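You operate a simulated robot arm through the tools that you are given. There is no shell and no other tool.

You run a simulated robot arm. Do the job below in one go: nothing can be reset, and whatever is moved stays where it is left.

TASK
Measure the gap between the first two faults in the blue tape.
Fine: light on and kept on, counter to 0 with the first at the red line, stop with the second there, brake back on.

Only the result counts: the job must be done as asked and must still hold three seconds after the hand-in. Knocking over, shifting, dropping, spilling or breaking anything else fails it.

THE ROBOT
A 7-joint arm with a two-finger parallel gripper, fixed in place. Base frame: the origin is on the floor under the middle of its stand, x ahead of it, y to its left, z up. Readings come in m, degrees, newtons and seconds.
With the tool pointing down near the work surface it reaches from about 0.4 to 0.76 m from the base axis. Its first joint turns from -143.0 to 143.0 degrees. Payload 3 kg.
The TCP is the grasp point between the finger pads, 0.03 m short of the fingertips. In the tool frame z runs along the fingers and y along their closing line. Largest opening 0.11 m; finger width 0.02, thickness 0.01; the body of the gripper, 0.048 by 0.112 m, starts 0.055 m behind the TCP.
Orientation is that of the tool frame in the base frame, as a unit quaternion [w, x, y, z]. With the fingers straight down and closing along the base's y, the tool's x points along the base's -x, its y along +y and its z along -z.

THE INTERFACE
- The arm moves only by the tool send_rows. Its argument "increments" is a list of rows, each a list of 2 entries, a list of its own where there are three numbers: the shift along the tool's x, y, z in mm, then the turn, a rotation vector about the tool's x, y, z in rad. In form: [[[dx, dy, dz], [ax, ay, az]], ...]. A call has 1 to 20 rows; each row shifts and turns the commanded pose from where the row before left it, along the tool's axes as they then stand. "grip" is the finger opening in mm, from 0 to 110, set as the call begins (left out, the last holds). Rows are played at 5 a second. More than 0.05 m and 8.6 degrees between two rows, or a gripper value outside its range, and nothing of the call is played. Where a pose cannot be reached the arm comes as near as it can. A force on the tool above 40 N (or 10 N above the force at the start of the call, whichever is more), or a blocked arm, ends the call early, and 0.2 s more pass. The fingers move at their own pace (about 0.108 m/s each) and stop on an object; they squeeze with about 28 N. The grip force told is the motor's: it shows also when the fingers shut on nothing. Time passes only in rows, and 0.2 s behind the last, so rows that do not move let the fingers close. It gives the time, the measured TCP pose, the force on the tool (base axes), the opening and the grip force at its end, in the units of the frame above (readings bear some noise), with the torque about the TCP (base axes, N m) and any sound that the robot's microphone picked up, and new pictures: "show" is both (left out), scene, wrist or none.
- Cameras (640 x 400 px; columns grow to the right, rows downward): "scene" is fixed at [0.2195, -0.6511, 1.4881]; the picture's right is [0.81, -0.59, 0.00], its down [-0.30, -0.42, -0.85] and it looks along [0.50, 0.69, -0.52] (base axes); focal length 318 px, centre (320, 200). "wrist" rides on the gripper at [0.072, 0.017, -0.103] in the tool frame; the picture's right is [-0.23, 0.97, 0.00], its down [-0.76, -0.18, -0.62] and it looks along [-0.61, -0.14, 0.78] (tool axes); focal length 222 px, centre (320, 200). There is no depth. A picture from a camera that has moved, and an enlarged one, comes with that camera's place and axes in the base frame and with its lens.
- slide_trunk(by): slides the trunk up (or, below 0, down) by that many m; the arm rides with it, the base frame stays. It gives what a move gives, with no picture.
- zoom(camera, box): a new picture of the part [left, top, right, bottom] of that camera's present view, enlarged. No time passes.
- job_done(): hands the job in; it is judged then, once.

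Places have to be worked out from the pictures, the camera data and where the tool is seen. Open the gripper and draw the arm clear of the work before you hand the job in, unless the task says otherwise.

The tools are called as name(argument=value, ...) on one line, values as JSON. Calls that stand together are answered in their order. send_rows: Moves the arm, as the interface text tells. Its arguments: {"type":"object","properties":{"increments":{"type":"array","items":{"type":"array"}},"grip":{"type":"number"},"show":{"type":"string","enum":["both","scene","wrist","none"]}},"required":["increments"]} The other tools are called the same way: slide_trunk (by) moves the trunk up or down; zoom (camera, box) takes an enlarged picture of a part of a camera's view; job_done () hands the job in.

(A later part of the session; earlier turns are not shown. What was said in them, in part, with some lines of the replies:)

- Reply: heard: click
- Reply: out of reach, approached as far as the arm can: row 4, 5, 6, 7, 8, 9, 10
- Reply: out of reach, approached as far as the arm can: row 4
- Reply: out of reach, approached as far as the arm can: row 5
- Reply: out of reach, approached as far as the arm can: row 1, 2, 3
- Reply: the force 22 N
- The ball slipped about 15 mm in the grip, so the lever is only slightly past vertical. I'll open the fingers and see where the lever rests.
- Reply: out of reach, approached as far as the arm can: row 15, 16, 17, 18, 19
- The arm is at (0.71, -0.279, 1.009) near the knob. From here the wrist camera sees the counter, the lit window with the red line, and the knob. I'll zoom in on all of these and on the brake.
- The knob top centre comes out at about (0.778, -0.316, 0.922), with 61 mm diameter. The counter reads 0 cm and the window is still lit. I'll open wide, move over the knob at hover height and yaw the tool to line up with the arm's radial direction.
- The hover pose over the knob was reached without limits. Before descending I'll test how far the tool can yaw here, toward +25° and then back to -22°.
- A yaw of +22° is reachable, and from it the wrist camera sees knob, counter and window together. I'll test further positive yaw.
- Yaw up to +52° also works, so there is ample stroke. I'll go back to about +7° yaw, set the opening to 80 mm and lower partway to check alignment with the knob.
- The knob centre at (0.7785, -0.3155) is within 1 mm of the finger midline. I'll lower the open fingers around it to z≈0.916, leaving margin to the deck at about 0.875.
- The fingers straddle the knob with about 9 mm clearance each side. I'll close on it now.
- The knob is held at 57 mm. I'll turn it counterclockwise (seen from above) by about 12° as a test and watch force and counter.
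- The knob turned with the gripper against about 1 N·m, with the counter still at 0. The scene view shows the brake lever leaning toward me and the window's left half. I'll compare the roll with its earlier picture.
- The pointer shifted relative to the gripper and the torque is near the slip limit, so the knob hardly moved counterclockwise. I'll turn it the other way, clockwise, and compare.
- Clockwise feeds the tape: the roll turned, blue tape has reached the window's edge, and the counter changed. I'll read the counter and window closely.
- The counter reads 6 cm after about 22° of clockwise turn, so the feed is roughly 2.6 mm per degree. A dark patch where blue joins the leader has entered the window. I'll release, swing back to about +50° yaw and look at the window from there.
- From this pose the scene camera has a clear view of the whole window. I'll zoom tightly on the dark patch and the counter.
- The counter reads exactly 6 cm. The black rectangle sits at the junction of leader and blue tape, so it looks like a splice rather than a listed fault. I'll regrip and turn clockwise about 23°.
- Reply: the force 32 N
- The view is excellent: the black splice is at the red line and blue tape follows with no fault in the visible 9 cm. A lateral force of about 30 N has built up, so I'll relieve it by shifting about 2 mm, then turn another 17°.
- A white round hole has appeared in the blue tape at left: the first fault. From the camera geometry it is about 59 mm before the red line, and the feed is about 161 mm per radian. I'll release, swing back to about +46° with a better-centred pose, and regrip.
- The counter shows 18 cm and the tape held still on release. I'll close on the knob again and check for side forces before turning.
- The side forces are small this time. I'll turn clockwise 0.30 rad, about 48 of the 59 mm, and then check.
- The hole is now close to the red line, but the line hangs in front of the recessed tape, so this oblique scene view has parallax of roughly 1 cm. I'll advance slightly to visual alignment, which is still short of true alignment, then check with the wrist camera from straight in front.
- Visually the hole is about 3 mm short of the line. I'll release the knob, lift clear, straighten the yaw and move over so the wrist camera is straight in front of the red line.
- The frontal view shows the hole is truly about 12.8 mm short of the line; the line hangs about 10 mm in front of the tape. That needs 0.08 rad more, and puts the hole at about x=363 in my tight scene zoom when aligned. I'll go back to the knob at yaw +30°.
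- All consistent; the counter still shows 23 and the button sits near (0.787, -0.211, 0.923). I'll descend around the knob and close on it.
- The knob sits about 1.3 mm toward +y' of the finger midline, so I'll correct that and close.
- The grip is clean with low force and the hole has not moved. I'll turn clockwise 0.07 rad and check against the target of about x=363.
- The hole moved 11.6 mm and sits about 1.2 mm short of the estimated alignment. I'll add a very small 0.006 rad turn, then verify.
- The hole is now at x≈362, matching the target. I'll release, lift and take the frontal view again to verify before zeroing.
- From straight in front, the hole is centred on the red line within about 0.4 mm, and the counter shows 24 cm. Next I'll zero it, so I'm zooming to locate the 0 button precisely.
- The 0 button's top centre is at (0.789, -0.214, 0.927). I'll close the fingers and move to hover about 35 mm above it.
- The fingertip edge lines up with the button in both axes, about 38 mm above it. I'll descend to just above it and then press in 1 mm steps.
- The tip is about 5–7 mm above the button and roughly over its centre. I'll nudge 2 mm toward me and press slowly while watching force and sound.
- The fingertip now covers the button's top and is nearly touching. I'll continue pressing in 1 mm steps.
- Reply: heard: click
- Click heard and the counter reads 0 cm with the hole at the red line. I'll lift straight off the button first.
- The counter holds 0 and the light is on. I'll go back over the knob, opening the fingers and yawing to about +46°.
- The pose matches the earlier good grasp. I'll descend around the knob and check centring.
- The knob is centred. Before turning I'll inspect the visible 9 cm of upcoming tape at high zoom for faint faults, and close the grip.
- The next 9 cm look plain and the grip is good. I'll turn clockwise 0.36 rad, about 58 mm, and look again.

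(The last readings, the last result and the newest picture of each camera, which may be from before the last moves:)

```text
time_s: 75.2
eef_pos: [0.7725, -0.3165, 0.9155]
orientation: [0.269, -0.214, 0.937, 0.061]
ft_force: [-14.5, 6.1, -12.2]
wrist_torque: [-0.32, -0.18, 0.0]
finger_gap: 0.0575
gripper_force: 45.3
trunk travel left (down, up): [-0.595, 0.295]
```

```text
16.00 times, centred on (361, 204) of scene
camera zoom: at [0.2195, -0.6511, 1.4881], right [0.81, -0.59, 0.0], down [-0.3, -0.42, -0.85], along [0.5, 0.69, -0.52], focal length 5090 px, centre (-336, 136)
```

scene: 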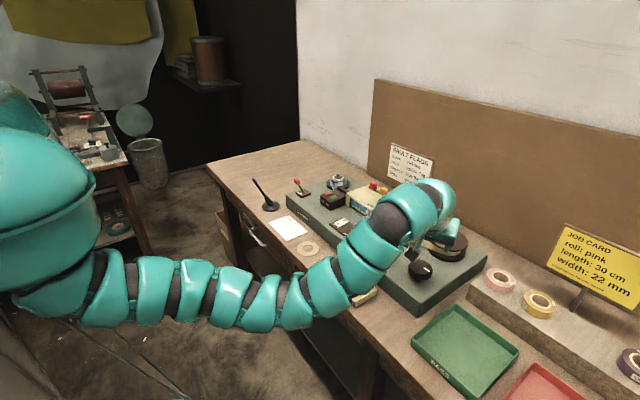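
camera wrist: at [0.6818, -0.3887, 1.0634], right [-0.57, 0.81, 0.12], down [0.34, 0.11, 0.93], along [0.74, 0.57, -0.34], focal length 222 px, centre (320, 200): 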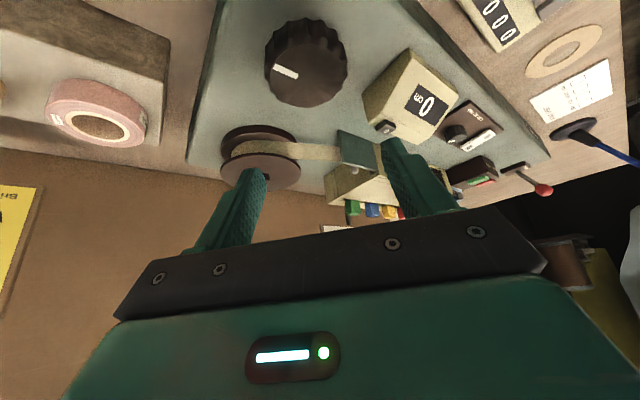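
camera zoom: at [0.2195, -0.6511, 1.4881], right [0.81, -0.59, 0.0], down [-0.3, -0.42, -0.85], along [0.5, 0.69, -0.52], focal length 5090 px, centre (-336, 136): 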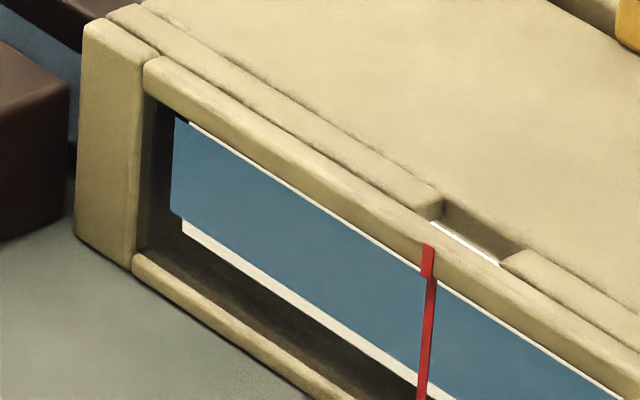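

Still no new fault; the hole has moved off to the right. With 9 cm of clear tape before the line, I'll relieve the small side force and turn another 0.3 rad.

send_rows(increments=[[[0.74, 0.6, 0.24], [0, 0, 0]], [[0, 0.15, 0], [0.053, 0, 0.0848]], [[0, 0.15, 0], [0.053, 0, 0.0848]], [[0, 0.15, 0], [0.053, 0, 0.0848]], [[0, 0, 0], [0, 0, 0]]], grip=45, show="none")

zoom(camera="scene", box=[346, 194, 376, 214])

```text
time_s: 76.4
eef_pos: [0.7727, -0.3151, 0.915]
orientation: [0.276, -0.071, 0.958, 0.02]
ft_force: [-8.4, 7.0, -8.5]
wrist_torque: [-0.17, -0.84, -0.02]
finger_gap: 0.0575
gripper_force: 44.9
trunk travel left (down, up): [-0.595, 0.295]
```

```text
16.00 times, centred on (361, 204) of scene
camera zoom: at [0.2195, -0.6511, 1.4881], right [0.81, -0.59, 0.0], down [-0.3, -0.42, -0.85], along [0.5, 0.69, -0.52], focal length 5090 px, centre (-336, 136)
```

zoom: 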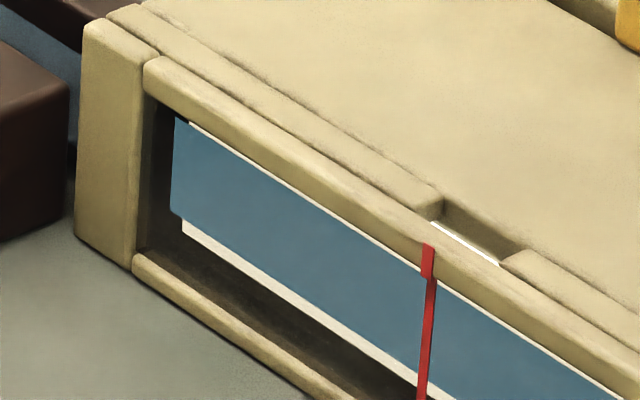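

Still plain blue. I'll release, swing back to about +47°, check centring and regrip for the next stroke.

send_rows(increments=[[[0, 0, 0], [0, 0, 0]], [[0, -0.3, 0], [0, 0, 0]], [[0, -0.2, 0], [-0.0721, 0, -0.1153]], [[0, -0.2, 0], [-0.0721, 0, -0.1153]], [[0, -0.2, 0], [-0.0721, 0, -0.1153]], [[0, -0.2, 0], [-0.0721, 0, -0.1153]], [[0, -0.2, 0], [-0.0721, 0, -0.1153]], [[0, 0, 0], [0, 0, 0]]], grip=80, show="none")

zoom(camera="wrist", box=[220, 80, 420, 220])

zoom(camera="scene", box=[340, 190, 412, 235])

zoom(camera="scene", box=[355, 228, 405, 260])

```text
time_s: 78.2
eef_pos: [0.7733, -0.3178, 0.9144]
orientation: [0.252, -0.388, 0.88, 0.11]
ft_force: [0.3, 0.1, 1.3]
wrist_torque: [-0.01, 0.01, -0.01]
finger_gap: 0.0803
gripper_force: 0.0
trunk travel left (down, up): [-0.595, 0.295]
```

```text
2.86 times, centred on (320, 150) of wrist
camera zoom: at [0.6829, -0.3908, 0.9641], right [-0.59, 0.8, 0.12], down [0.34, 0.11, 0.93], along [0.73, 0.59, -0.34], focal length 635 px, centre (320, 343)
```

zoom: 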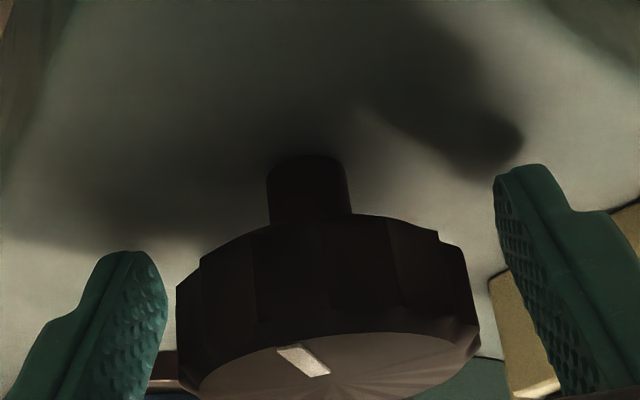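

```text
8.89 times, centred on (376, 212) of scene
camera zoom: at [0.2195, -0.6511, 1.4881], right [0.81, -0.59, 0.0], down [-0.3, -0.42, -0.85], along [0.5, 0.69, -0.52], focal length 2828 px, centre (-178, 89)
```

zoom: 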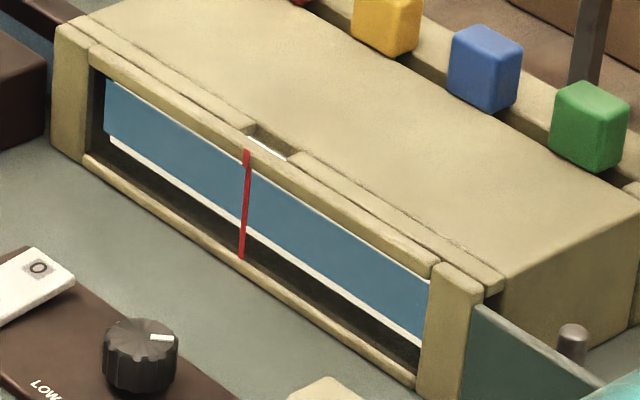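

```text
12.50 times, centred on (380, 244) of scene
camera zoom: at [0.2195, -0.6511, 1.4881], right [0.81, -0.59, 0.0], down [-0.3, -0.42, -0.85], along [0.5, 0.69, -0.52], focal length 3976 px, centre (-430, -350)
```

zoom: 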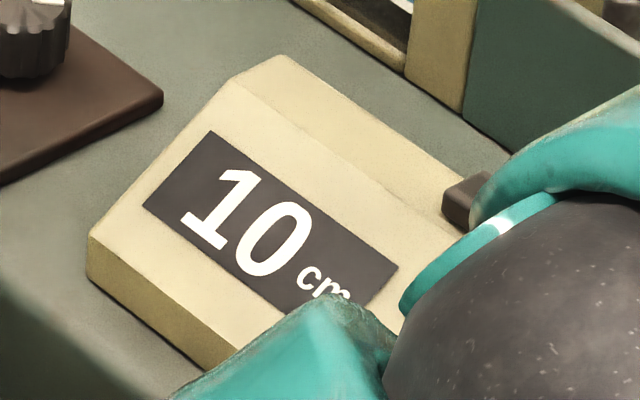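

The counter reads 10 cm and the whole window is plain, so the second fault is still ahead. I'll grip and turn another 0.36 rad.

send_rows(increments=[[[0, 0.4, 0], [0, 0, 0]], [[0, 0, 0], [0, 0, 0]], [[0, 0, 0], [0, 0, 0]], [[0, 0.2, 0], [0.0477, 0, 0.0763]], [[0, 0.2, 0], [0.0477, 0, 0.0763]], [[0, 0.2, 0], [0.0477, 0, 0.0763]], [[0, 0.2, 0], [0.0477, 0, 0.0763]], [[0, 0, 0], [0, 0, 0]]], grip=45, show="none")

zoom(camera="scene", box=[340, 190, 412, 235])

zoom(camera="scene", box=[346, 194, 376, 214])

```text
time_s: 80.0
eef_pos: [0.7722, -0.3161, 0.9145]
orientation: [0.269, -0.222, 0.935, 0.063]
ft_force: [-10.6, 3.9, -9.1]
wrist_torque: [0.11, -1.0, 0.0]
finger_gap: 0.0572
gripper_force: 45.3
trunk travel left (down, up): [-0.595, 0.295]
```

```text
8.89 times, centred on (376, 212) of scene
camera zoom: at [0.2195, -0.6511, 1.4881], right [0.81, -0.59, 0.0], down [-0.3, -0.42, -0.85], along [0.5, 0.69, -0.52], focal length 2828 px, centre (-178, 89)
```

zoom: 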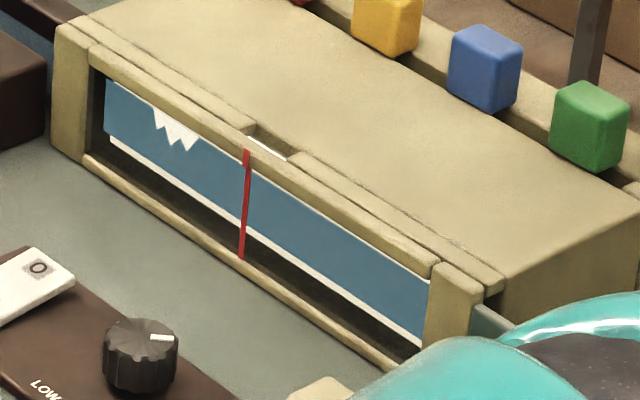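

```text
16.00 times, centred on (361, 204) of scene
camera zoom: at [0.2195, -0.6511, 1.4881], right [0.81, -0.59, 0.0], down [-0.3, -0.42, -0.85], along [0.5, 0.69, -0.52], focal length 5090 px, centre (-336, 136)
```

zoom: 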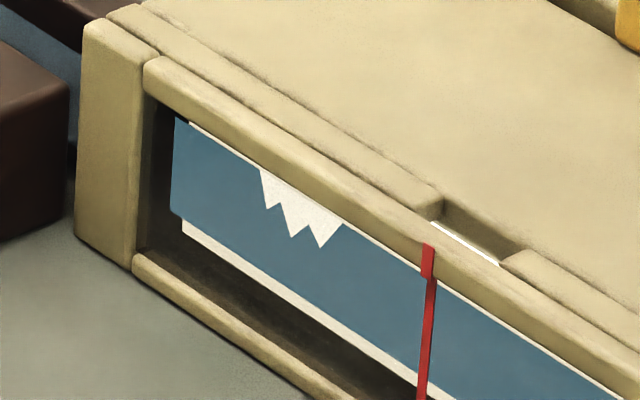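

The second fault is in view: a jagged fray on the tape's top edge, centred about 48 mm before the line. I'll turn 0.22 rad of the roughly 0.30 rad needed, then look again.

send_rows(increments=[[[0.5, 0.4, 0.2], [0, 0, 0]], [[0, 0.2, 0], [0.0583, 0, 0.0933]], [[0, 0.2, 0], [0.0583, 0, 0.0933]], [[0, 0, 0], [0, 0, 0]]], grip=45, show="none")

zoom(camera="scene", box=[340, 190, 412, 235])

zoom(camera="scene", box=[352, 196, 382, 216])

```text
time_s: 81.0
eef_pos: [0.772, -0.3162, 0.9135]
orientation: [0.275, -0.119, 0.954, 0.033]
ft_force: [5.9, 1.7, 1.4]
wrist_torque: [0.12, -0.66, -0.02]
finger_gap: 0.0575
gripper_force: 45.7
trunk travel left (down, up): [-0.595, 0.295]
```

```text
8.89 times, centred on (376, 212) of scene
camera zoom: at [0.2195, -0.6511, 1.4881], right [0.81, -0.59, 0.0], down [-0.3, -0.42, -0.85], along [0.5, 0.69, -0.52], focal length 2828 px, centre (-178, 89)
```

zoom: 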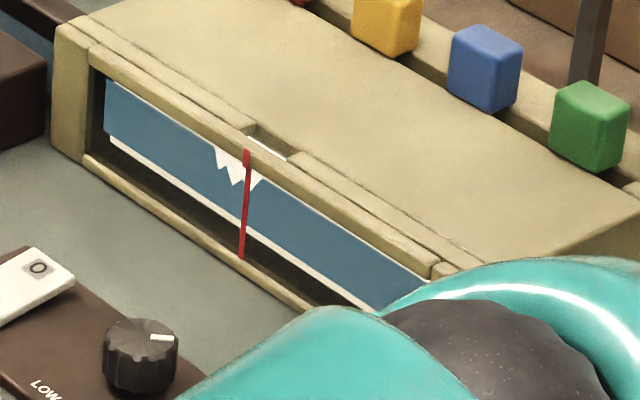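

```text
16.00 times, centred on (367, 206) of scene
camera zoom: at [0.2195, -0.6511, 1.4881], right [0.81, -0.59, 0.0], down [-0.3, -0.42, -0.85], along [0.5, 0.69, -0.52], focal length 5090 px, centre (-432, 104)
```

zoom: 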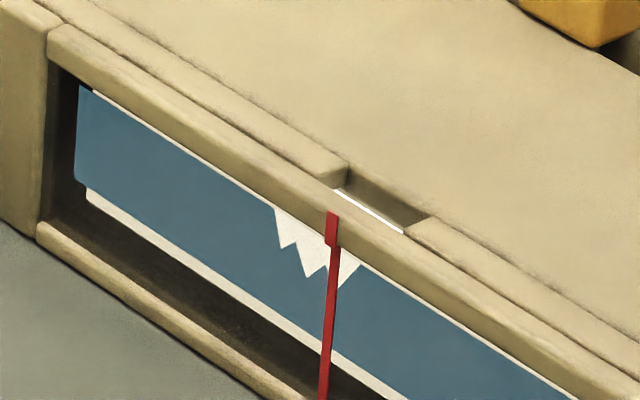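

The fray's centre is about 15 mm short of the calibrated alignment position. I'll turn 0.08 rad more and re-measure.

send_rows(increments=[[[0, 0.1, 0], [0.0212, 0, 0.0339]], [[0, 0.1, 0], [0.0212, 0, 0.0339]], [[0, 0, 0], [0, 0, 0]]], grip=45, show="none")

zoom(camera="scene", box=[352, 196, 382, 216])

```text
time_s: 81.8
eef_pos: [0.7713, -0.3162, 0.9136]
orientation: [0.276, -0.08, 0.958, 0.022]
ft_force: [12.9, 0.2, 9.0]
wrist_torque: [-0.08, -0.54, 0.01]
finger_gap: 0.0574
gripper_force: 45.0
trunk travel left (down, up): [-0.595, 0.295]
```

```text
16.00 times, centred on (367, 206) of scene
camera zoom: at [0.2195, -0.6511, 1.4881], right [0.81, -0.59, 0.0], down [-0.3, -0.42, -0.85], along [0.5, 0.69, -0.52], focal length 5090 px, centre (-432, 104)
```

zoom: 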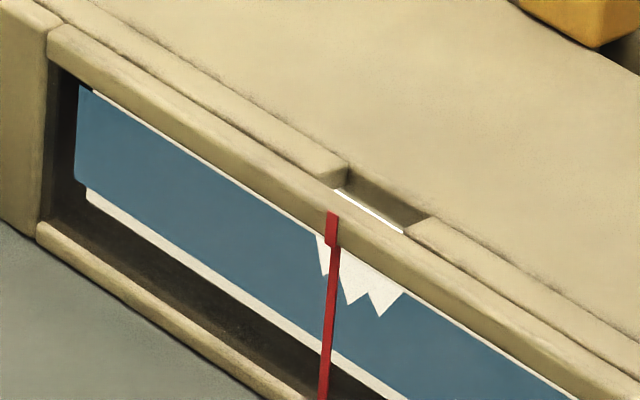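

By the scene geometry the fray centre is about 2–3 mm short. I'll release and take the frontal view for an exact measurement.

send_rows(increments=[[[0, 0, 0], [0, 0, 0]], [[0, 0, 0], [0, 0, 0]], [[-13.25, 0, -21.2], [0, 0, 0]], [[-13.25, 0, -21.2], [0, 0, 0]], [[-13.25, 0, -21.2], [0, 0, 0]], [[-13.25, 0, -21.2], [0, 0, 0]], [[0, 0, 0], [0.044, 0, 0.0704]], [[0, 0, 0], [0.044, 0, 0.0704]], [[0, 28.7, 0], [0, 0, 0]], [[0, 28.7, 0], [0, 0, 0]], [[0, 28.7, 0], [0, 0, 0]], [[0, 28.7, 0], [0, 0, 0]], [[0, 28.7, 0], [0, 0, 0]], [[0, 28.7, 0], [0, 0, 0]], [[0, 28.7, 0], [0, 0, 0]], [[0, 28.7, 0], [0, 0, 0]], [[0, 28.7, 0], [0, 0, 0]], [[0, 0, 0], [0, 0, 0]]], grip=80, show="wrist")

zoom(camera="wrist", box=[300, 95, 380, 145])

zoom(camera="scene", box=[365, 225, 415, 260])

```text
time_s: 85.6
eef_pos: [0.7722, -0.0571, 1.0142]
orientation: [0.276, -0.001, 0.961, 0.0]
ft_force: [-1.0, 1.0, 0.4]
wrist_torque: [-0.01, 0.01, -0.03]
finger_gap: 0.0799
gripper_force: 0.0
trunk travel left (down, up): [-0.595, 0.295]
camera wrist: at [0.6567, -0.0392, 1.0642], right [0.19, 0.97, 0.12], down [0.31, -0.18, 0.93], along [0.93, -0.14, -0.34], focal length 222 px, centre (320, 200)
```

wrist: 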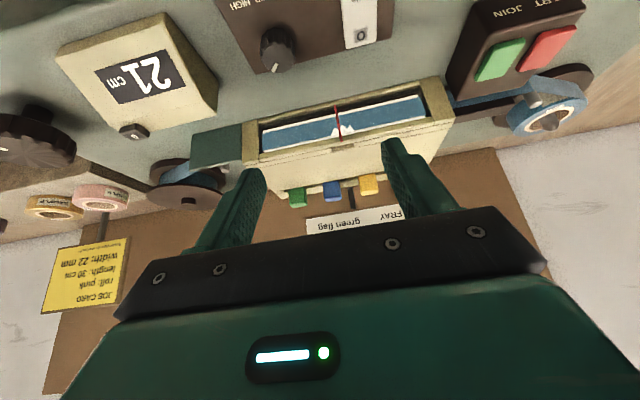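

```text
8.00 times, centred on (340, 120) of wrist
camera zoom: at [0.6567, -0.0392, 1.0642], right [0.19, 0.97, 0.12], down [0.31, -0.18, 0.93], along [0.93, -0.14, -0.34], focal length 1777 px, centre (160, 840)
```

zoom: 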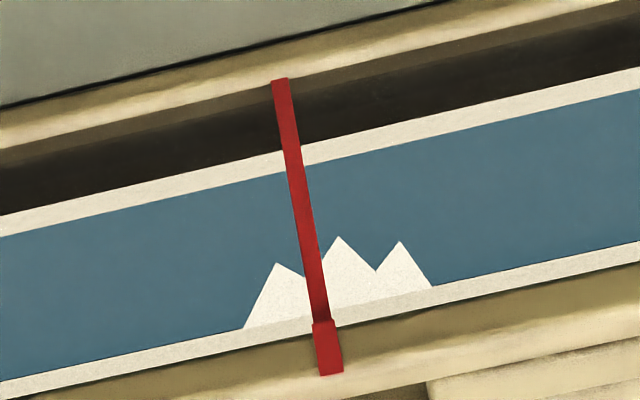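

```text
11.43 times, centred on (390, 242) of scene
camera zoom: at [0.2195, -0.6511, 1.4881], right [0.81, -0.59, 0.0], down [-0.3, -0.42, -0.85], along [0.5, 0.69, -0.52], focal length 3635 px, centre (-480, -286)
```

zoom: 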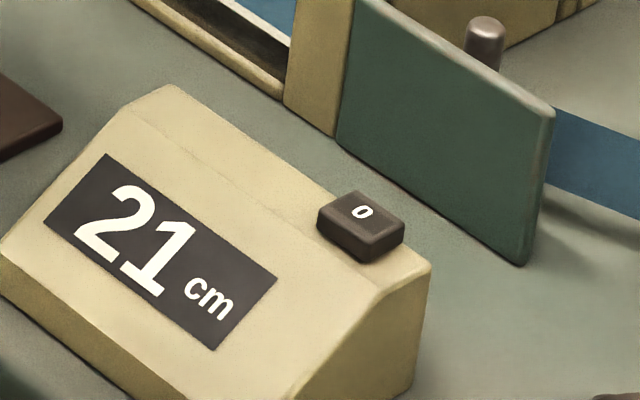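

The frontal view shows the fray's centre about 2.8 mm short of the line, matching the scene estimate, and the counter reads 21 cm. I'll return to the knob for a final 0.017 rad.

send_rows(increments=[[[-0.76, -28.75, 0.48], [0, 0, 0]], [[0, -28.75, 0], [0, 0, 0]], [[0, -28.75, 0], [0, 0, 0]], [[0, -28.75, 0], [0, 0, 0]], [[0, -28.75, 0], [0, 0, 0]], [[0, -28.75, 0], [0, 0, 0]], [[0, -28.75, 0], [0, 0, 0]], [[0, -28.75, 0], [0, 0, 0]], [[0, -28.75, 0], [0, 0, 0]], [[0, 0, 0], [-0.0617, 0, -0.0986]], [[0, 0, 0], [-0.0617, 0, -0.0986]], [[0, 0, 0], [-0.0617, 0, -0.0986]], [[13.1, 0, 20.95], [0, 0, 0]], [[13.1, 0, 20.95], [0, 0, 0]], [[13.1, 0, 20.95], [0, 0, 0]], [[13.1, 0, 20.95], [0, 0, 0]], [[0, 0, 0], [0, 0, 0]]], grip=80, show="none")

zoom(camera="wrist", box=[220, 80, 420, 220])

zoom(camera="scene", box=[352, 196, 382, 216])

```text
time_s: 89.2
eef_pos: [0.7725, -0.3163, 0.9162]
orientation: [0.272, -0.168, 0.946, 0.047]
ft_force: [-0.1, -0.6, 0.8]
wrist_torque: [-0.02, -0.03, 0.03]
finger_gap: 0.0797
gripper_force: 0.0
trunk travel left (down, up): [-0.595, 0.295]
```

```text
2.86 times, centred on (320, 150) of wrist
camera zoom: at [0.6584, -0.3402, 0.9657], right [-0.15, 0.98, 0.12], down [0.36, -0.06, 0.93], along [0.92, 0.19, -0.34], focal length 635 px, centre (320, 343)
```

zoom: 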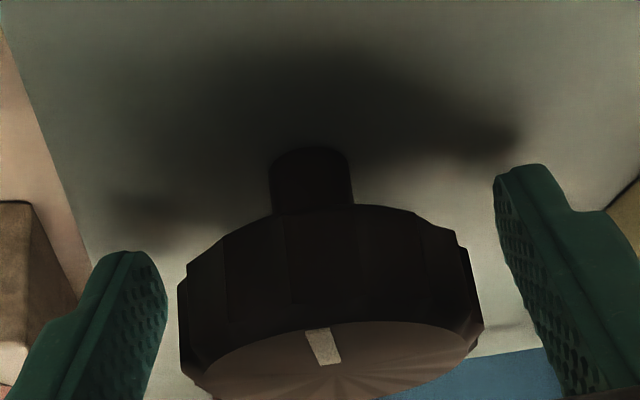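

```text
16.00 times, centred on (367, 206) of scene
camera zoom: at [0.2195, -0.6511, 1.4881], right [0.81, -0.59, 0.0], down [-0.3, -0.42, -0.85], along [0.5, 0.69, -0.52], focal length 5090 px, centre (-432, 104)
```

zoom: 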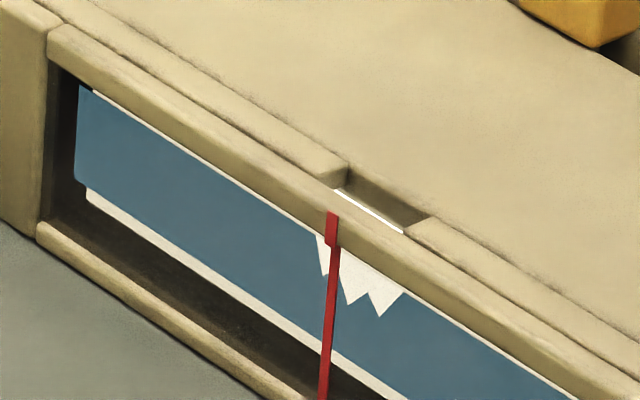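

Tape unchanged and the knob is nearly centred. I'll close on it and then turn just 0.017 rad.

send_rows(increments=[[[0, 0.6, 0], [0, 0, 0]], [[0, 0, 0], [0, 0, 0]], [[0, 0, 0], [0, 0, 0]], [[0, 0, 0], [0, 0, 0]]], grip=45, show="none")

zoom(camera="scene", box=[352, 196, 382, 216])

send_rows(increments=[[[0, 0, 0], [0.009, 0, 0.0144]], [[0, 0, 0], [0, 0, 0]], [[0, 0, 0], [0, 0, 0]]], grip=45, show="none")

zoom(camera="scene", box=[352, 196, 382, 216])

```text
time_s: 90.2
eef_pos: [0.7726, -0.3164, 0.9157]
orientation: [0.273, -0.169, 0.946, 0.049]
ft_force: [-1.2, 4.1, -0.8]
wrist_torque: [0.52, 0.04, -0.02]
finger_gap: 0.0578
gripper_force: 45.2
trunk travel left (down, up): [-0.595, 0.295]
```

```text
16.00 times, centred on (367, 206) of scene
camera zoom: at [0.2195, -0.6511, 1.4881], right [0.81, -0.59, 0.0], down [-0.3, -0.42, -0.85], along [0.5, 0.69, -0.52], focal length 5090 px, centre (-432, 104)
```

zoom: 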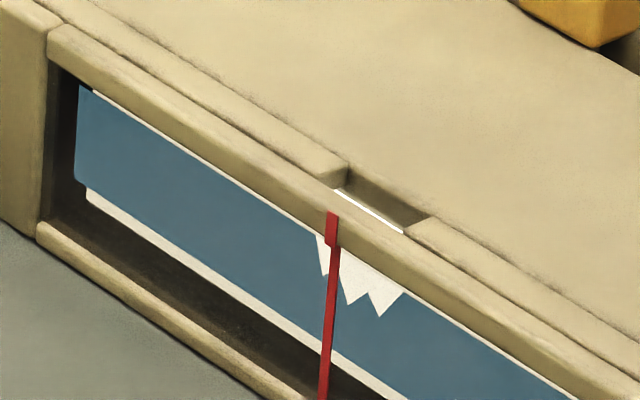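

```text
time_s: 91.0
eef_pos: [0.7723, -0.3157, 0.9162]
orientation: [0.274, -0.159, 0.947, 0.045]
ft_force: [1.1, 3.0, 2.2]
wrist_torque: [0.37, 0.55, -0.02]
finger_gap: 0.058
gripper_force: 44.9
trunk travel left (down, up): [-0.595, 0.295]
```

```text
16.00 times, centred on (367, 206) of scene
camera zoom: at [0.2195, -0.6511, 1.4881], right [0.81, -0.59, 0.0], down [-0.3, -0.42, -0.85], along [0.5, 0.69, -0.52], focal length 5090 px, centre (-432, 104)
```

zoom: 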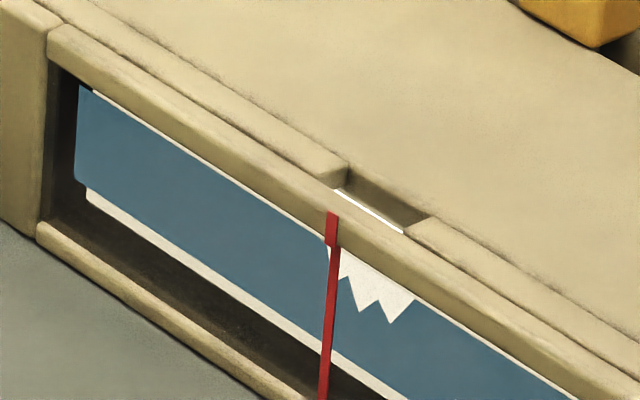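

The fray moved about 10 px, the intended 2.9 mm. I'll release and check from the front again on the way to the brake.

send_rows(increments=[[[0, 0, 0], [0, 0, 0]], [[0, 0, 0], [0, 0, 0]], [[-13.25, 0, -21.2], [0, 0, 0]], [[-13.25, 0, -21.2], [0, 0, 0]], [[-13.25, 0, -21.2], [0, 0, 0]], [[-13.25, 0, -21.2], [0, 0, 0]], [[0, 0, 0], [0.0588, 0, 0.0941]], [[0, 0, 0], [0.0588, 0, 0.0941]], [[0, 0, 0], [0.0588, 0, 0.0941]], [[0, 28.7, 0], [0, 0, 0]], [[0, 28.7, 0], [0, 0, 0]], [[0, 28.7, 0], [0, 0, 0]], [[0, 28.7, 0], [0, 0, 0]], [[0, 28.7, 0], [0, 0, 0]], [[0, 28.7, 0], [0, 0, 0]], [[0, 28.7, 0], [0, 0, 0]], [[0, 28.7, 0], [0, 0, 0]], [[0, 28.7, 0], [0, 0, 0]], [[0, 0, 0], [0, 0, 0]]], grip=80, show="wrist")

zoom(camera="wrist", box=[300, 95, 380, 145])

zoom(camera="scene", box=[365, 225, 415, 260])

zoom(camera="scene", box=[270, 160, 330, 205])

```text
time_s: 95.0
eef_pos: [0.7694, -0.0577, 1.0143]
orientation: [0.276, 0.0, 0.961, 0.0]
ft_force: [0.3, -0.3, -0.4]
wrist_torque: [-0.04, 0.01, 0.0]
finger_gap: 0.0799
gripper_force: 0.1
trunk travel left (down, up): [-0.595, 0.295]
camera wrist: at [0.6533, -0.0403, 1.0651], right [0.19, 0.97, 0.12], down [0.31, -0.18, 0.93], along [0.93, -0.14, -0.34], focal length 222 px, centre (320, 200)
```

wrist: 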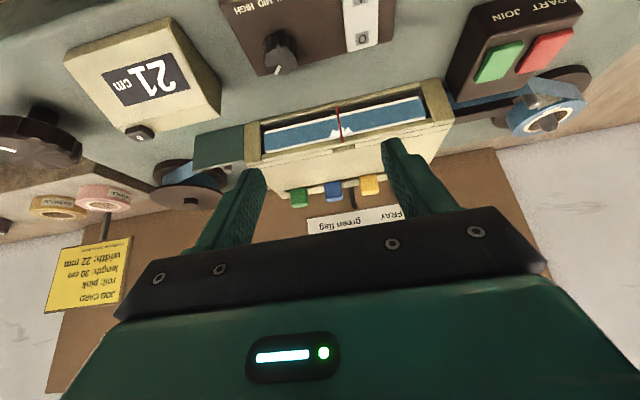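

```text
8.00 times, centred on (340, 120) of wrist
camera zoom: at [0.6533, -0.0403, 1.0651], right [0.19, 0.97, 0.12], down [0.31, -0.18, 0.93], along [0.93, -0.14, -0.34], focal length 1777 px, centre (160, 840)
```

zoom: 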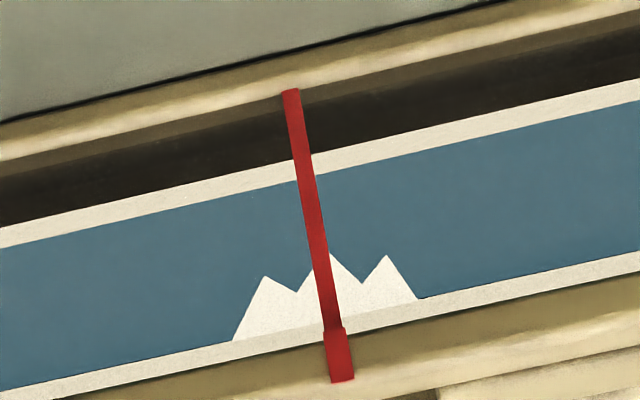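

```text
11.43 times, centred on (390, 242) of scene
camera zoom: at [0.2195, -0.6511, 1.4881], right [0.81, -0.59, 0.0], down [-0.3, -0.42, -0.85], along [0.5, 0.69, -0.52], focal length 3635 px, centre (-480, -286)
```

zoom: 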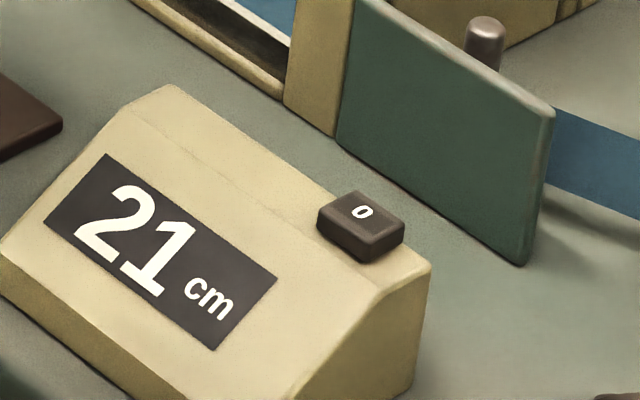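

```text
8.89 times, centred on (300, 182) of scene
camera zoom: at [0.2195, -0.6511, 1.4881], right [0.81, -0.59, 0.0], down [-0.3, -0.42, -0.85], along [0.5, 0.69, -0.52], focal length 2828 px, centre (498, 356)
```

zoom: 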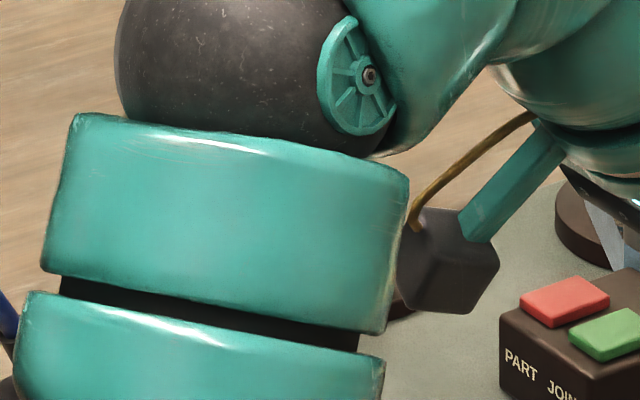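

The fray's centre is within about 0.7 mm of the red line and the counter reads 21 cm. Now I'll move over to the brake lever, whose ball rests on my side near (0.757, 0.225, 0.946).

send_rows(increments=[[[0.52, 28.2, -1.5], [0, 0, 0]], [[0.52, 28.2, -1.5], [0, 0, 0]], [[0.52, 28.2, -1.5], [0, 0, 0]], [[0.52, 28.2, -1.5], [0, 0, 0]], [[0.52, 28.2, -1.5], [0, 0, 0]], [[0.52, 28.2, -1.5], [0, 0, 0]], [[0.52, 28.2, -1.5], [0, 0, 0]], [[0.52, 28.2, -1.5], [0, 0, 0]], [[0.52, 28.2, -1.5], [0, 0, 0]], [[0.52, 28.2, -1.5], [0, 0, 0]], [[0, 0, 0], [0, 0, 0]]], grip=70, show="both")

zoom(camera="wrist", box=[220, 40, 420, 180])

zoom(camera="scene", box=[270, 160, 400, 240])

```text
time_s: 97.4
eef_pos: [0.7601, 0.2237, 1.0235]
orientation: [0.276, -0.001, 0.961, -0.001]
ft_force: [0.7, 0.1, 0.0]
wrist_torque: [0.01, 0.02, 0.02]
finger_gap: 0.0701
gripper_force: 0.1
trunk travel left (down, up): [-0.595, 0.295]
camera wrist: at [0.6439, 0.2415, 1.0731], right [0.19, 0.97, 0.12], down [0.31, -0.18, 0.93], along [0.93, -0.14, -0.34], focal length 222 px, centre (320, 200)
```

scene: 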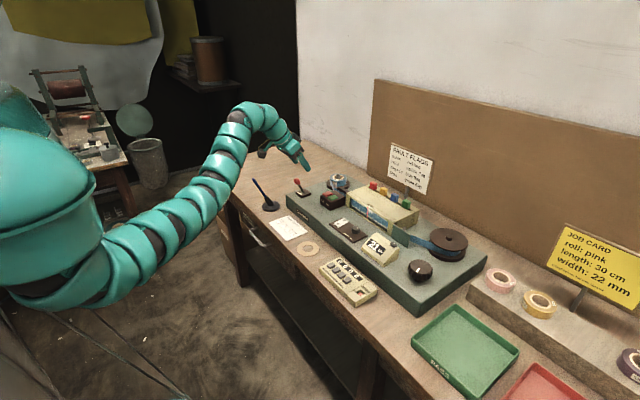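
wrist: 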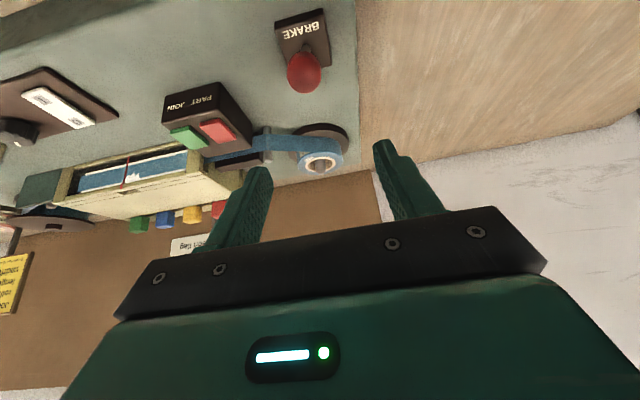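

```text
2.86 times, centred on (320, 110) of wrist
camera zoom: at [0.6439, 0.2415, 1.0731], right [0.19, 0.97, 0.12], down [0.31, -0.18, 0.93], along [0.93, -0.14, -0.34], focal length 635 px, centre (320, 457)
```

zoom: 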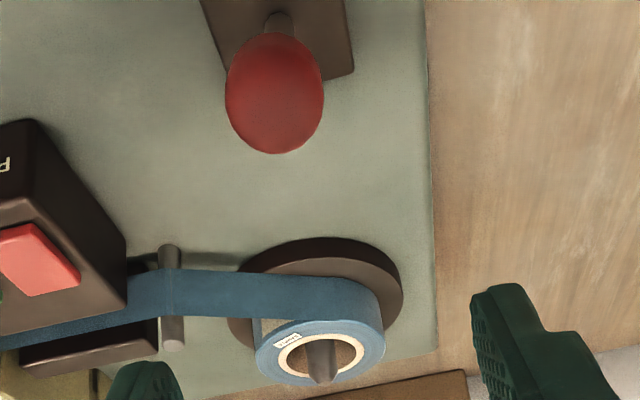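

```text
4.92 times, centred on (335, 200) of scene
camera zoom: at [0.2195, -0.6511, 1.4881], right [0.81, -0.59, 0.0], down [-0.3, -0.42, -0.85], along [0.5, 0.69, -0.52], focal length 1566 px, centre (246, 200)
```

zoom: 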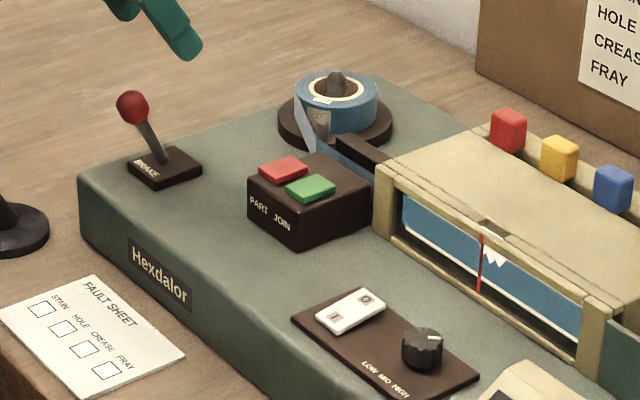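

The ball is at (0.750, 0.226, 0.946), and the window and light are undisturbed. I'll lower the open fingers around it.

send_rows(increments=[[[12.35, 0.5, 15.28], [0, 0, 0]], [[12.35, 0.5, 15.28], [0, 0, 0]], [[12.35, 0.5, 15.28], [0, 0, 0]], [[12.35, 0.4, 15.28], [0, 0, 0]], [[0, 0, 0], [0, 0, 0]]], grip=70, show="none")

zoom(camera="wrist", box=[220, 80, 420, 220])

zoom(camera="scene", box=[270, 150, 350, 210])

```text
time_s: 98.6
eef_pos: [0.7509, 0.2273, 0.9453]
orientation: [0.277, -0.001, 0.961, 0.0]
ft_force: [0.5, -0.1, -0.3]
wrist_torque: [-0.01, 0.02, 0.0]
finger_gap: 0.0702
gripper_force: 0.0
trunk travel left (down, up): [-0.595, 0.295]
```

```text
2.86 times, centred on (320, 150) of wrist
camera zoom: at [0.6346, 0.2432, 0.9953], right [0.19, 0.97, 0.12], down [0.31, -0.18, 0.93], along [0.93, -0.14, -0.34], focal length 635 px, centre (320, 343)
```

zoom: 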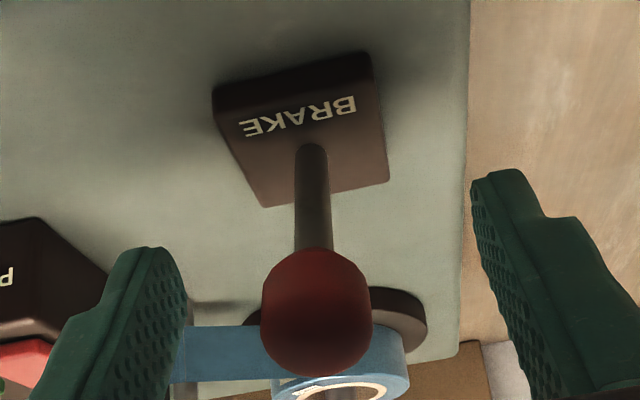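

```text
6.67 times, centred on (310, 180) of scene
camera zoom: at [0.2195, -0.6511, 1.4881], right [0.81, -0.59, 0.0], down [-0.3, -0.42, -0.85], along [0.5, 0.69, -0.52], focal length 2121 px, centre (387, 333)
```

zoom: 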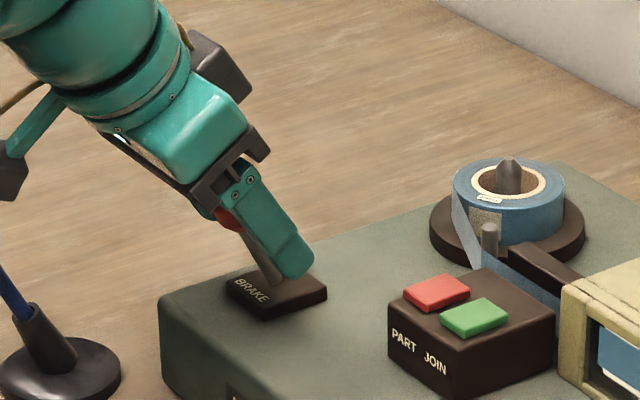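

The ball is exactly at the grasp point. I'll close on it and push the lever away along its arc toward the original side.

send_rows(increments=[[[0, 0, 0], [0, 0, 0]], [[0, 0, 0], [0, 0, 0]], [[0, 0, 0], [0, 0, 0]], [[0, 0, 0], [0, 0, 0]], [[-6.75, 0, 1.7], [0, 0, 0]], [[-6.75, 0, 1.7], [0, 0, 0]], [[-6.3, 0, 3.05], [0, 0, 0]], [[-6.3, 0, 3.05], [0, 0, 0]]], grip=5, show="none")

zoom(camera="wrist", box=[220, 80, 420, 220])

zoom(camera="scene", box=[270, 150, 350, 210])

```text
time_s: 100.4
eef_pos: [0.7762, 0.2242, 0.9536]
orientation: [0.276, -0.001, 0.961, -0.001]
ft_force: [-20.5, -12.7, -4.2]
wrist_torque: [-0.1, 1.19, 0.09]
finger_gap: 0.0208
gripper_force: 45.3
trunk travel left (down, up): [-0.595, 0.295]
```

```text
2.86 times, centred on (320, 150) of wrist
camera zoom: at [0.6602, 0.2426, 1.0025], right [0.19, 0.97, 0.12], down [0.31, -0.18, 0.93], along [0.93, -0.14, -0.34], focal length 635 px, centre (320, 343)
```

zoom: 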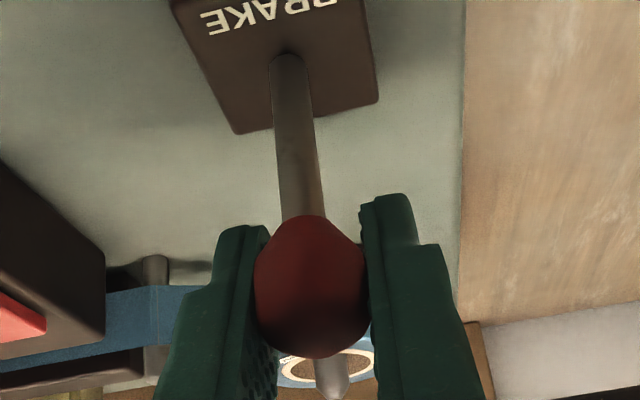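

```text
6.67 times, centred on (310, 180) of scene
camera zoom: at [0.2195, -0.6511, 1.4881], right [0.81, -0.59, 0.0], down [-0.3, -0.42, -0.85], along [0.5, 0.69, -0.52], focal length 2121 px, centre (387, 333)
```

zoom: 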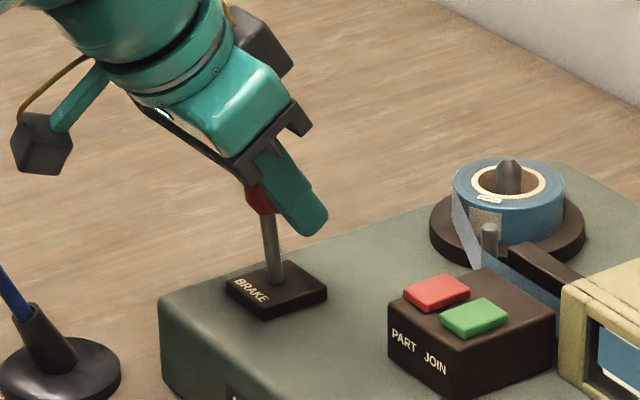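

The lever is approaching vertical with about 20 N of resistance. I'll continue past centre.

send_rows(increments=[[[-5.5, 0, 4.3], [0, 0, 0]], [[-5.5, 0, 4.3], [0, 0, 0]], [[-5.5, 0, 5.5], [0, 0, 0]], [[-5, 0, 5.5], [0, 0, 0]]], grip=5, show="none")

zoom(camera="wrist", box=[220, 80, 420, 220])

zoom(camera="scene", box=[270, 150, 350, 210])

```text
time_s: 101.4
eef_pos: [0.8041, 0.2246, 0.9507]
orientation: [0.28, 0.0, 0.96, 0.001]
ft_force: [-7.1, -4.9, 19.5]
wrist_torque: [-0.17, 1.01, 0.17]
finger_gap: 0.0187
gripper_force: 44.8
trunk travel left (down, up): [-0.595, 0.295]
```

```text
2.86 times, centred on (320, 150) of wrist
camera zoom: at [0.6886, 0.2424, 1.0008], right [0.19, 0.97, 0.12], down [0.31, -0.18, 0.93], along [0.93, -0.14, -0.33], focal length 635 px, centre (320, 343)
```

zoom: 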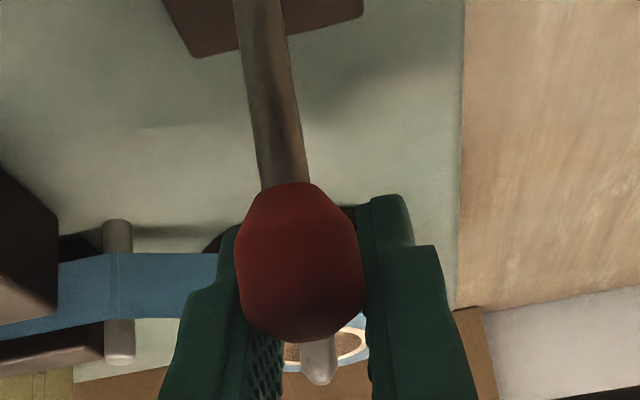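

```text
6.67 times, centred on (310, 180) of scene
camera zoom: at [0.2195, -0.6511, 1.4881], right [0.81, -0.59, 0.0], down [-0.3, -0.42, -0.85], along [0.5, 0.69, -0.52], focal length 2121 px, centre (387, 333)
```

zoom: 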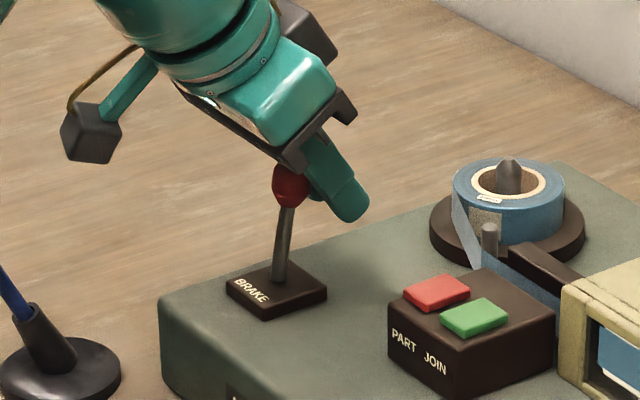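

The lever is now past vertical toward the far side. I'll open the fingers so it can snap over.

send_rows(increments=[[[0, 0, 0], [0, 0, 0]], [[0, 0, 0], [0, 0, 0]], [[0, 0, 0], [0, 0, 0]]], grip=70, show="none")

zoom(camera="wrist", box=[220, 80, 420, 220])

zoom(camera="scene", box=[270, 150, 350, 210])

```text
time_s: 102.2
eef_pos: [0.8054, 0.2244, 0.9466]
orientation: [0.277, -0.001, 0.961, -0.001]
ft_force: [-0.2, -0.5, 0.1]
wrist_torque: [0.0, 0.01, 0.01]
finger_gap: 0.07
gripper_force: 0.1
trunk travel left (down, up): [-0.595, 0.295]
```

```text
2.86 times, centred on (320, 150) of wrist
camera zoom: at [0.6896, 0.2428, 0.9967], right [0.19, 0.97, 0.12], down [0.31, -0.18, 0.93], along [0.93, -0.14, -0.34], focal length 635 px, centre (320, 343)
```

zoom: 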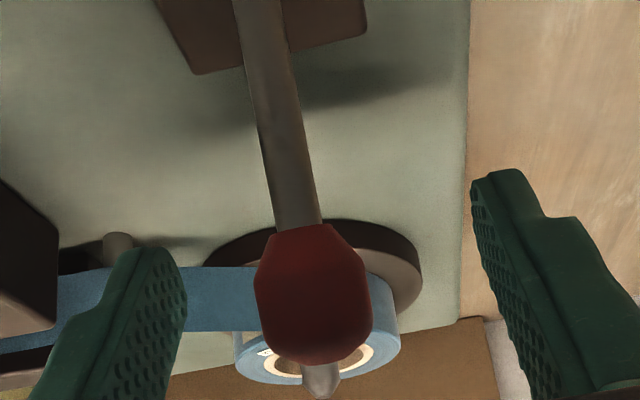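

```text
6.67 times, centred on (310, 180) of scene
camera zoom: at [0.2195, -0.6511, 1.4881], right [0.81, -0.59, 0.0], down [-0.3, -0.42, -0.85], along [0.5, 0.69, -0.52], focal length 2121 px, centre (387, 333)
```

zoom: 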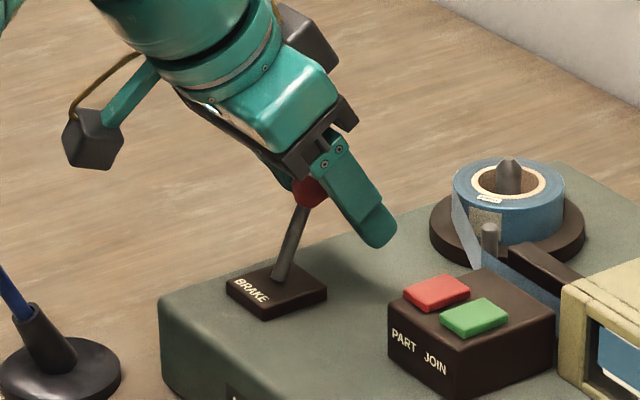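

The lever snapped back to its original far position, so the brake is on. I'll lift straight up and back away from the work, then check everything.

send_rows(increments=[[[-10.6, 0, -17], [0, 0, 0]], [[-10.6, 0, -17], [0, 0, 0]], [[-10.6, 0, -17], [0, 0, 0]], [[-10.6, 0, -17], [0, 0, 0]], [[-10.6, 0, -17], [0, 0, 0]], [[6.4, 0, -27.5], [0, 0, 0]], [[6.4, 0, -27.5], [0, 0, 0]], [[6.4, 0, -27.5], [0, 0, 0]], [[0, 0, 0], [0, 0, 0]]], grip=70, show="both")

zoom(camera="scene", box=[270, 160, 400, 240])

zoom(camera="scene", box=[352, 196, 382, 216])

zoom(camera="scene", box=[340, 200, 480, 290])

```text
time_s: 104.2
eef_pos: [0.7402, 0.2242, 1.0943]
orientation: [0.275, -0.001, 0.961, -0.001]
ft_force: [-1.0, 0.2, 0.2]
wrist_torque: [-0.02, 0.01, 0.0]
finger_gap: 0.0701
gripper_force: 0.0
out of reach, approached as far as the arm can: row 5
trunk travel left (down, up): [-0.595, 0.295]
camera wrist: at [0.6248, 0.2408, 1.1454], right [0.19, 0.97, 0.12], down [0.32, -0.17, 0.93], along [0.93, -0.14, -0.34], focal length 222 px, centre (320, 200)
```

scene: 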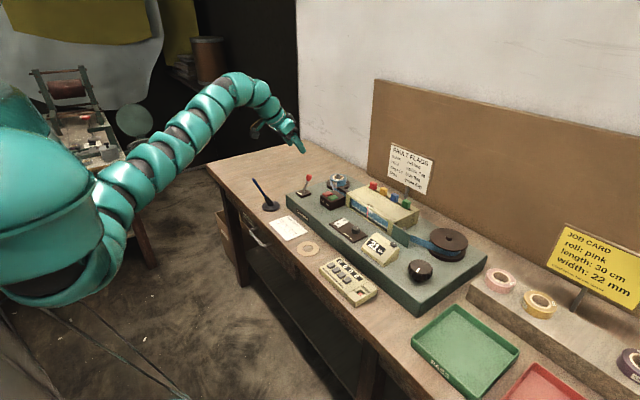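
wrist: 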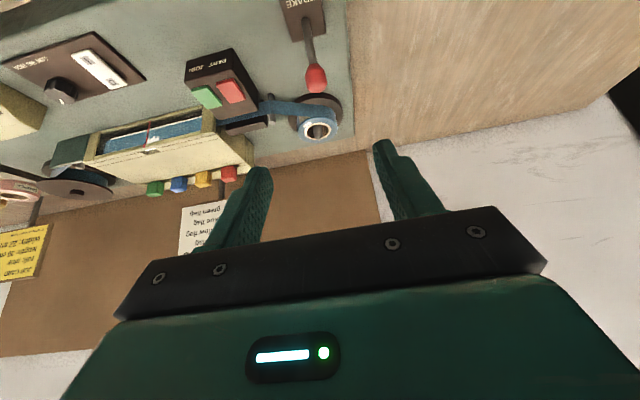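

```text
4.92 times, centred on (335, 200) of scene
camera zoom: at [0.2195, -0.6511, 1.4881], right [0.81, -0.59, 0.0], down [-0.3, -0.42, -0.85], along [0.5, 0.69, -0.52], focal length 1566 px, centre (246, 200)
```

zoom: 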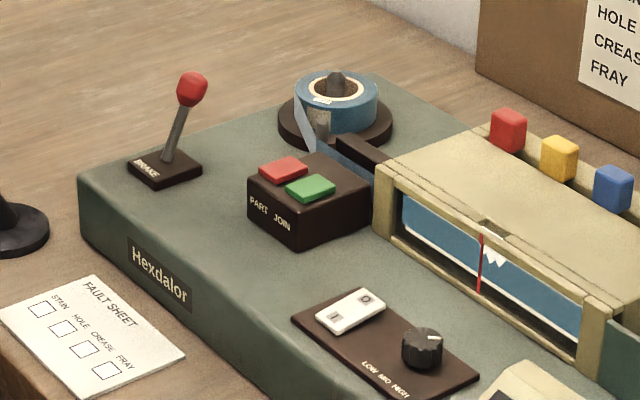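

```text
16.00 times, centred on (367, 206) of scene
camera zoom: at [0.2195, -0.6511, 1.4881], right [0.81, -0.59, 0.0], down [-0.3, -0.42, -0.85], along [0.5, 0.69, -0.52], focal length 5090 px, centre (-432, 104)
```

zoom: 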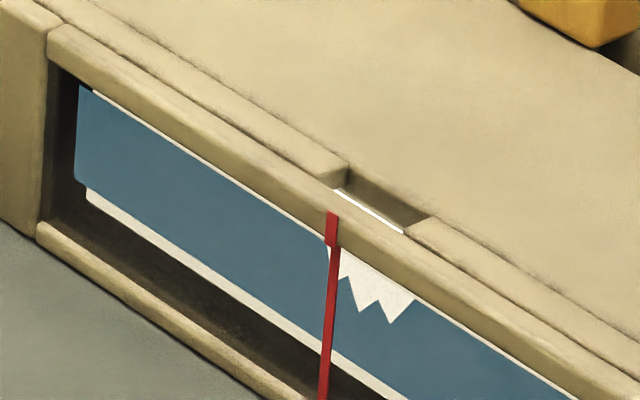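

```text
4.44 times, centred on (410, 245) of scene
camera zoom: at [0.2195, -0.6511, 1.4881], right [0.81, -0.59, 0.0], down [-0.3, -0.42, -0.85], along [0.5, 0.69, -0.52], focal length 1414 px, centre (-80, 0)
```

zoom: 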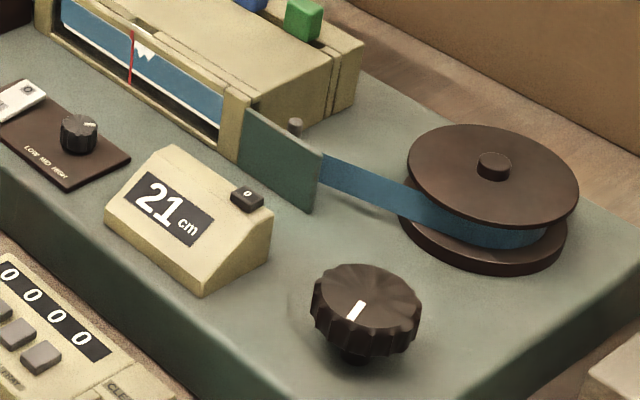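

All good: the light is on, the counter shows 21 cm, the fray is at the line, and the brake lever is back at its original far position. I'll raise the trunk to draw the arm well clear.

slide_trunk(by=0.18)

send_rows(increments=[[[15, 0, -20], [0, 0, 0]], [[15, 0, -20], [0, 0, 0]], [[0, 0, 0], [0, 0, 0]], [[0, 0, 0], [0, 0, 0]], [[0, 0, 0], [0, 0, 0]]], grip=70, show="scene")

zoom(camera="scene", box=[280, 160, 480, 285])

zoom(camera="scene", box=[352, 196, 382, 216])

```text
time_s: 106.2
eef_pos: [0.7416, 0.2234, 1.2763]
orientation: [0.277, -0.001, 0.961, 0.0]
ft_force: [0.3, -0.4, -0.4]
wrist_torque: [0.03, 0.0, -0.01]
finger_gap: 0.07
gripper_force: 0.0
trunk travel left (down, up): [-0.775, 0.115]
```

```text
time_s: 107.4
eef_pos: [0.6937, 0.2234, 1.2937]
orientation: [0.278, 0.0, 0.961, -0.001]
ft_force: [0.5, -0.5, 0.7]
wrist_torque: [-0.01, -0.01, 0.0]
finger_gap: 0.0697
gripper_force: 0.0
trunk travel left (down, up): [-0.775, 0.115]
```

scene: 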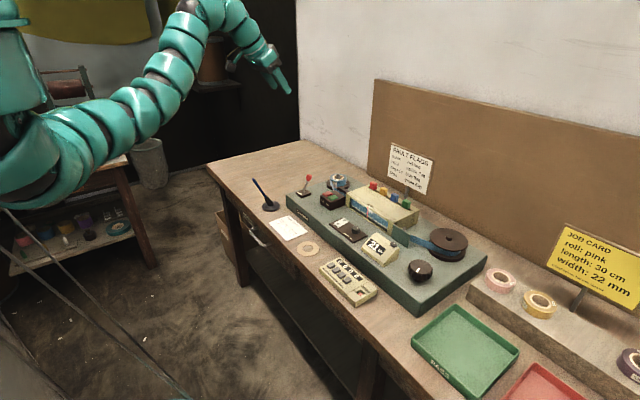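

```text
3.20 times, centred on (380, 222) of scene
camera zoom: at [0.2195, -0.6511, 1.4881], right [0.81, -0.59, 0.0], down [-0.3, -0.42, -0.85], along [0.5, 0.69, -0.52], focal length 1018 px, centre (128, 128)
```

zoom: 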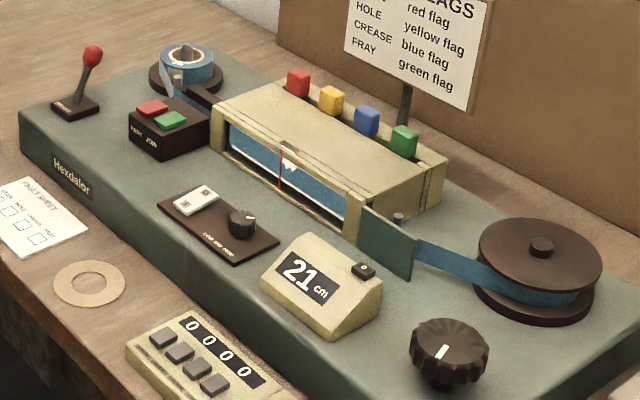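

```text
16.00 times, centred on (367, 206) of scene
camera zoom: at [0.2195, -0.6511, 1.4881], right [0.81, -0.59, 0.0], down [-0.3, -0.42, -0.85], along [0.5, 0.69, -0.52], focal length 5090 px, centre (-432, 104)
```

zoom: 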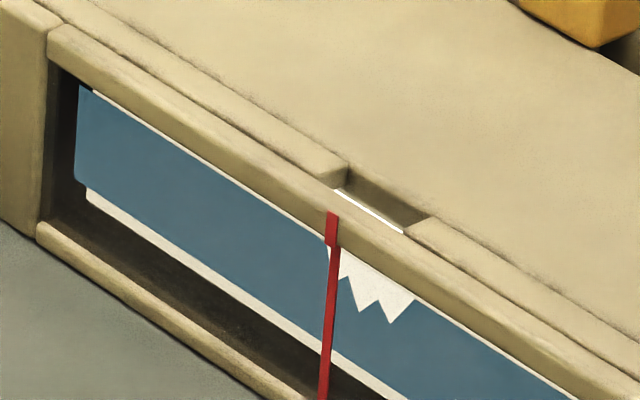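

The arm is clear and the gripper open. The light is on, the counter shows 21 cm, the second fault sits at the red line, the brake is on, and nothing else has moved. I'm handing in the job.

job_done()

```text
The job is handed in.
```

The gap between the first two faults in the blue tape reads **21 cm** on the counter. I've handed the job in.

- **Faults:** The first is a round hole and the second is a fray on the tape's top edge. I took the black patch where the leader joins the blue tape to be a splice and didn't count it as a fault.
- **Light:** I switched it on before moving the tape, and it stayed on throughout.
- **Zero:** I set the counter to 0 with the hole at the red line, centred to about 0.4 mm as seen from straight in front.
- **Stop:** I stopped with the fray's centre about 0.7 mm from the line, and it hadn't moved at the last check.
- **Brake:** The lever is back in the far position it started in. I took that as "on", because the tape fed with the lever in the near position. I didn't try feeding the tape again to confirm it holds.

The gripper is open and the arm is clear. I saw nothing else knocked or shifted.
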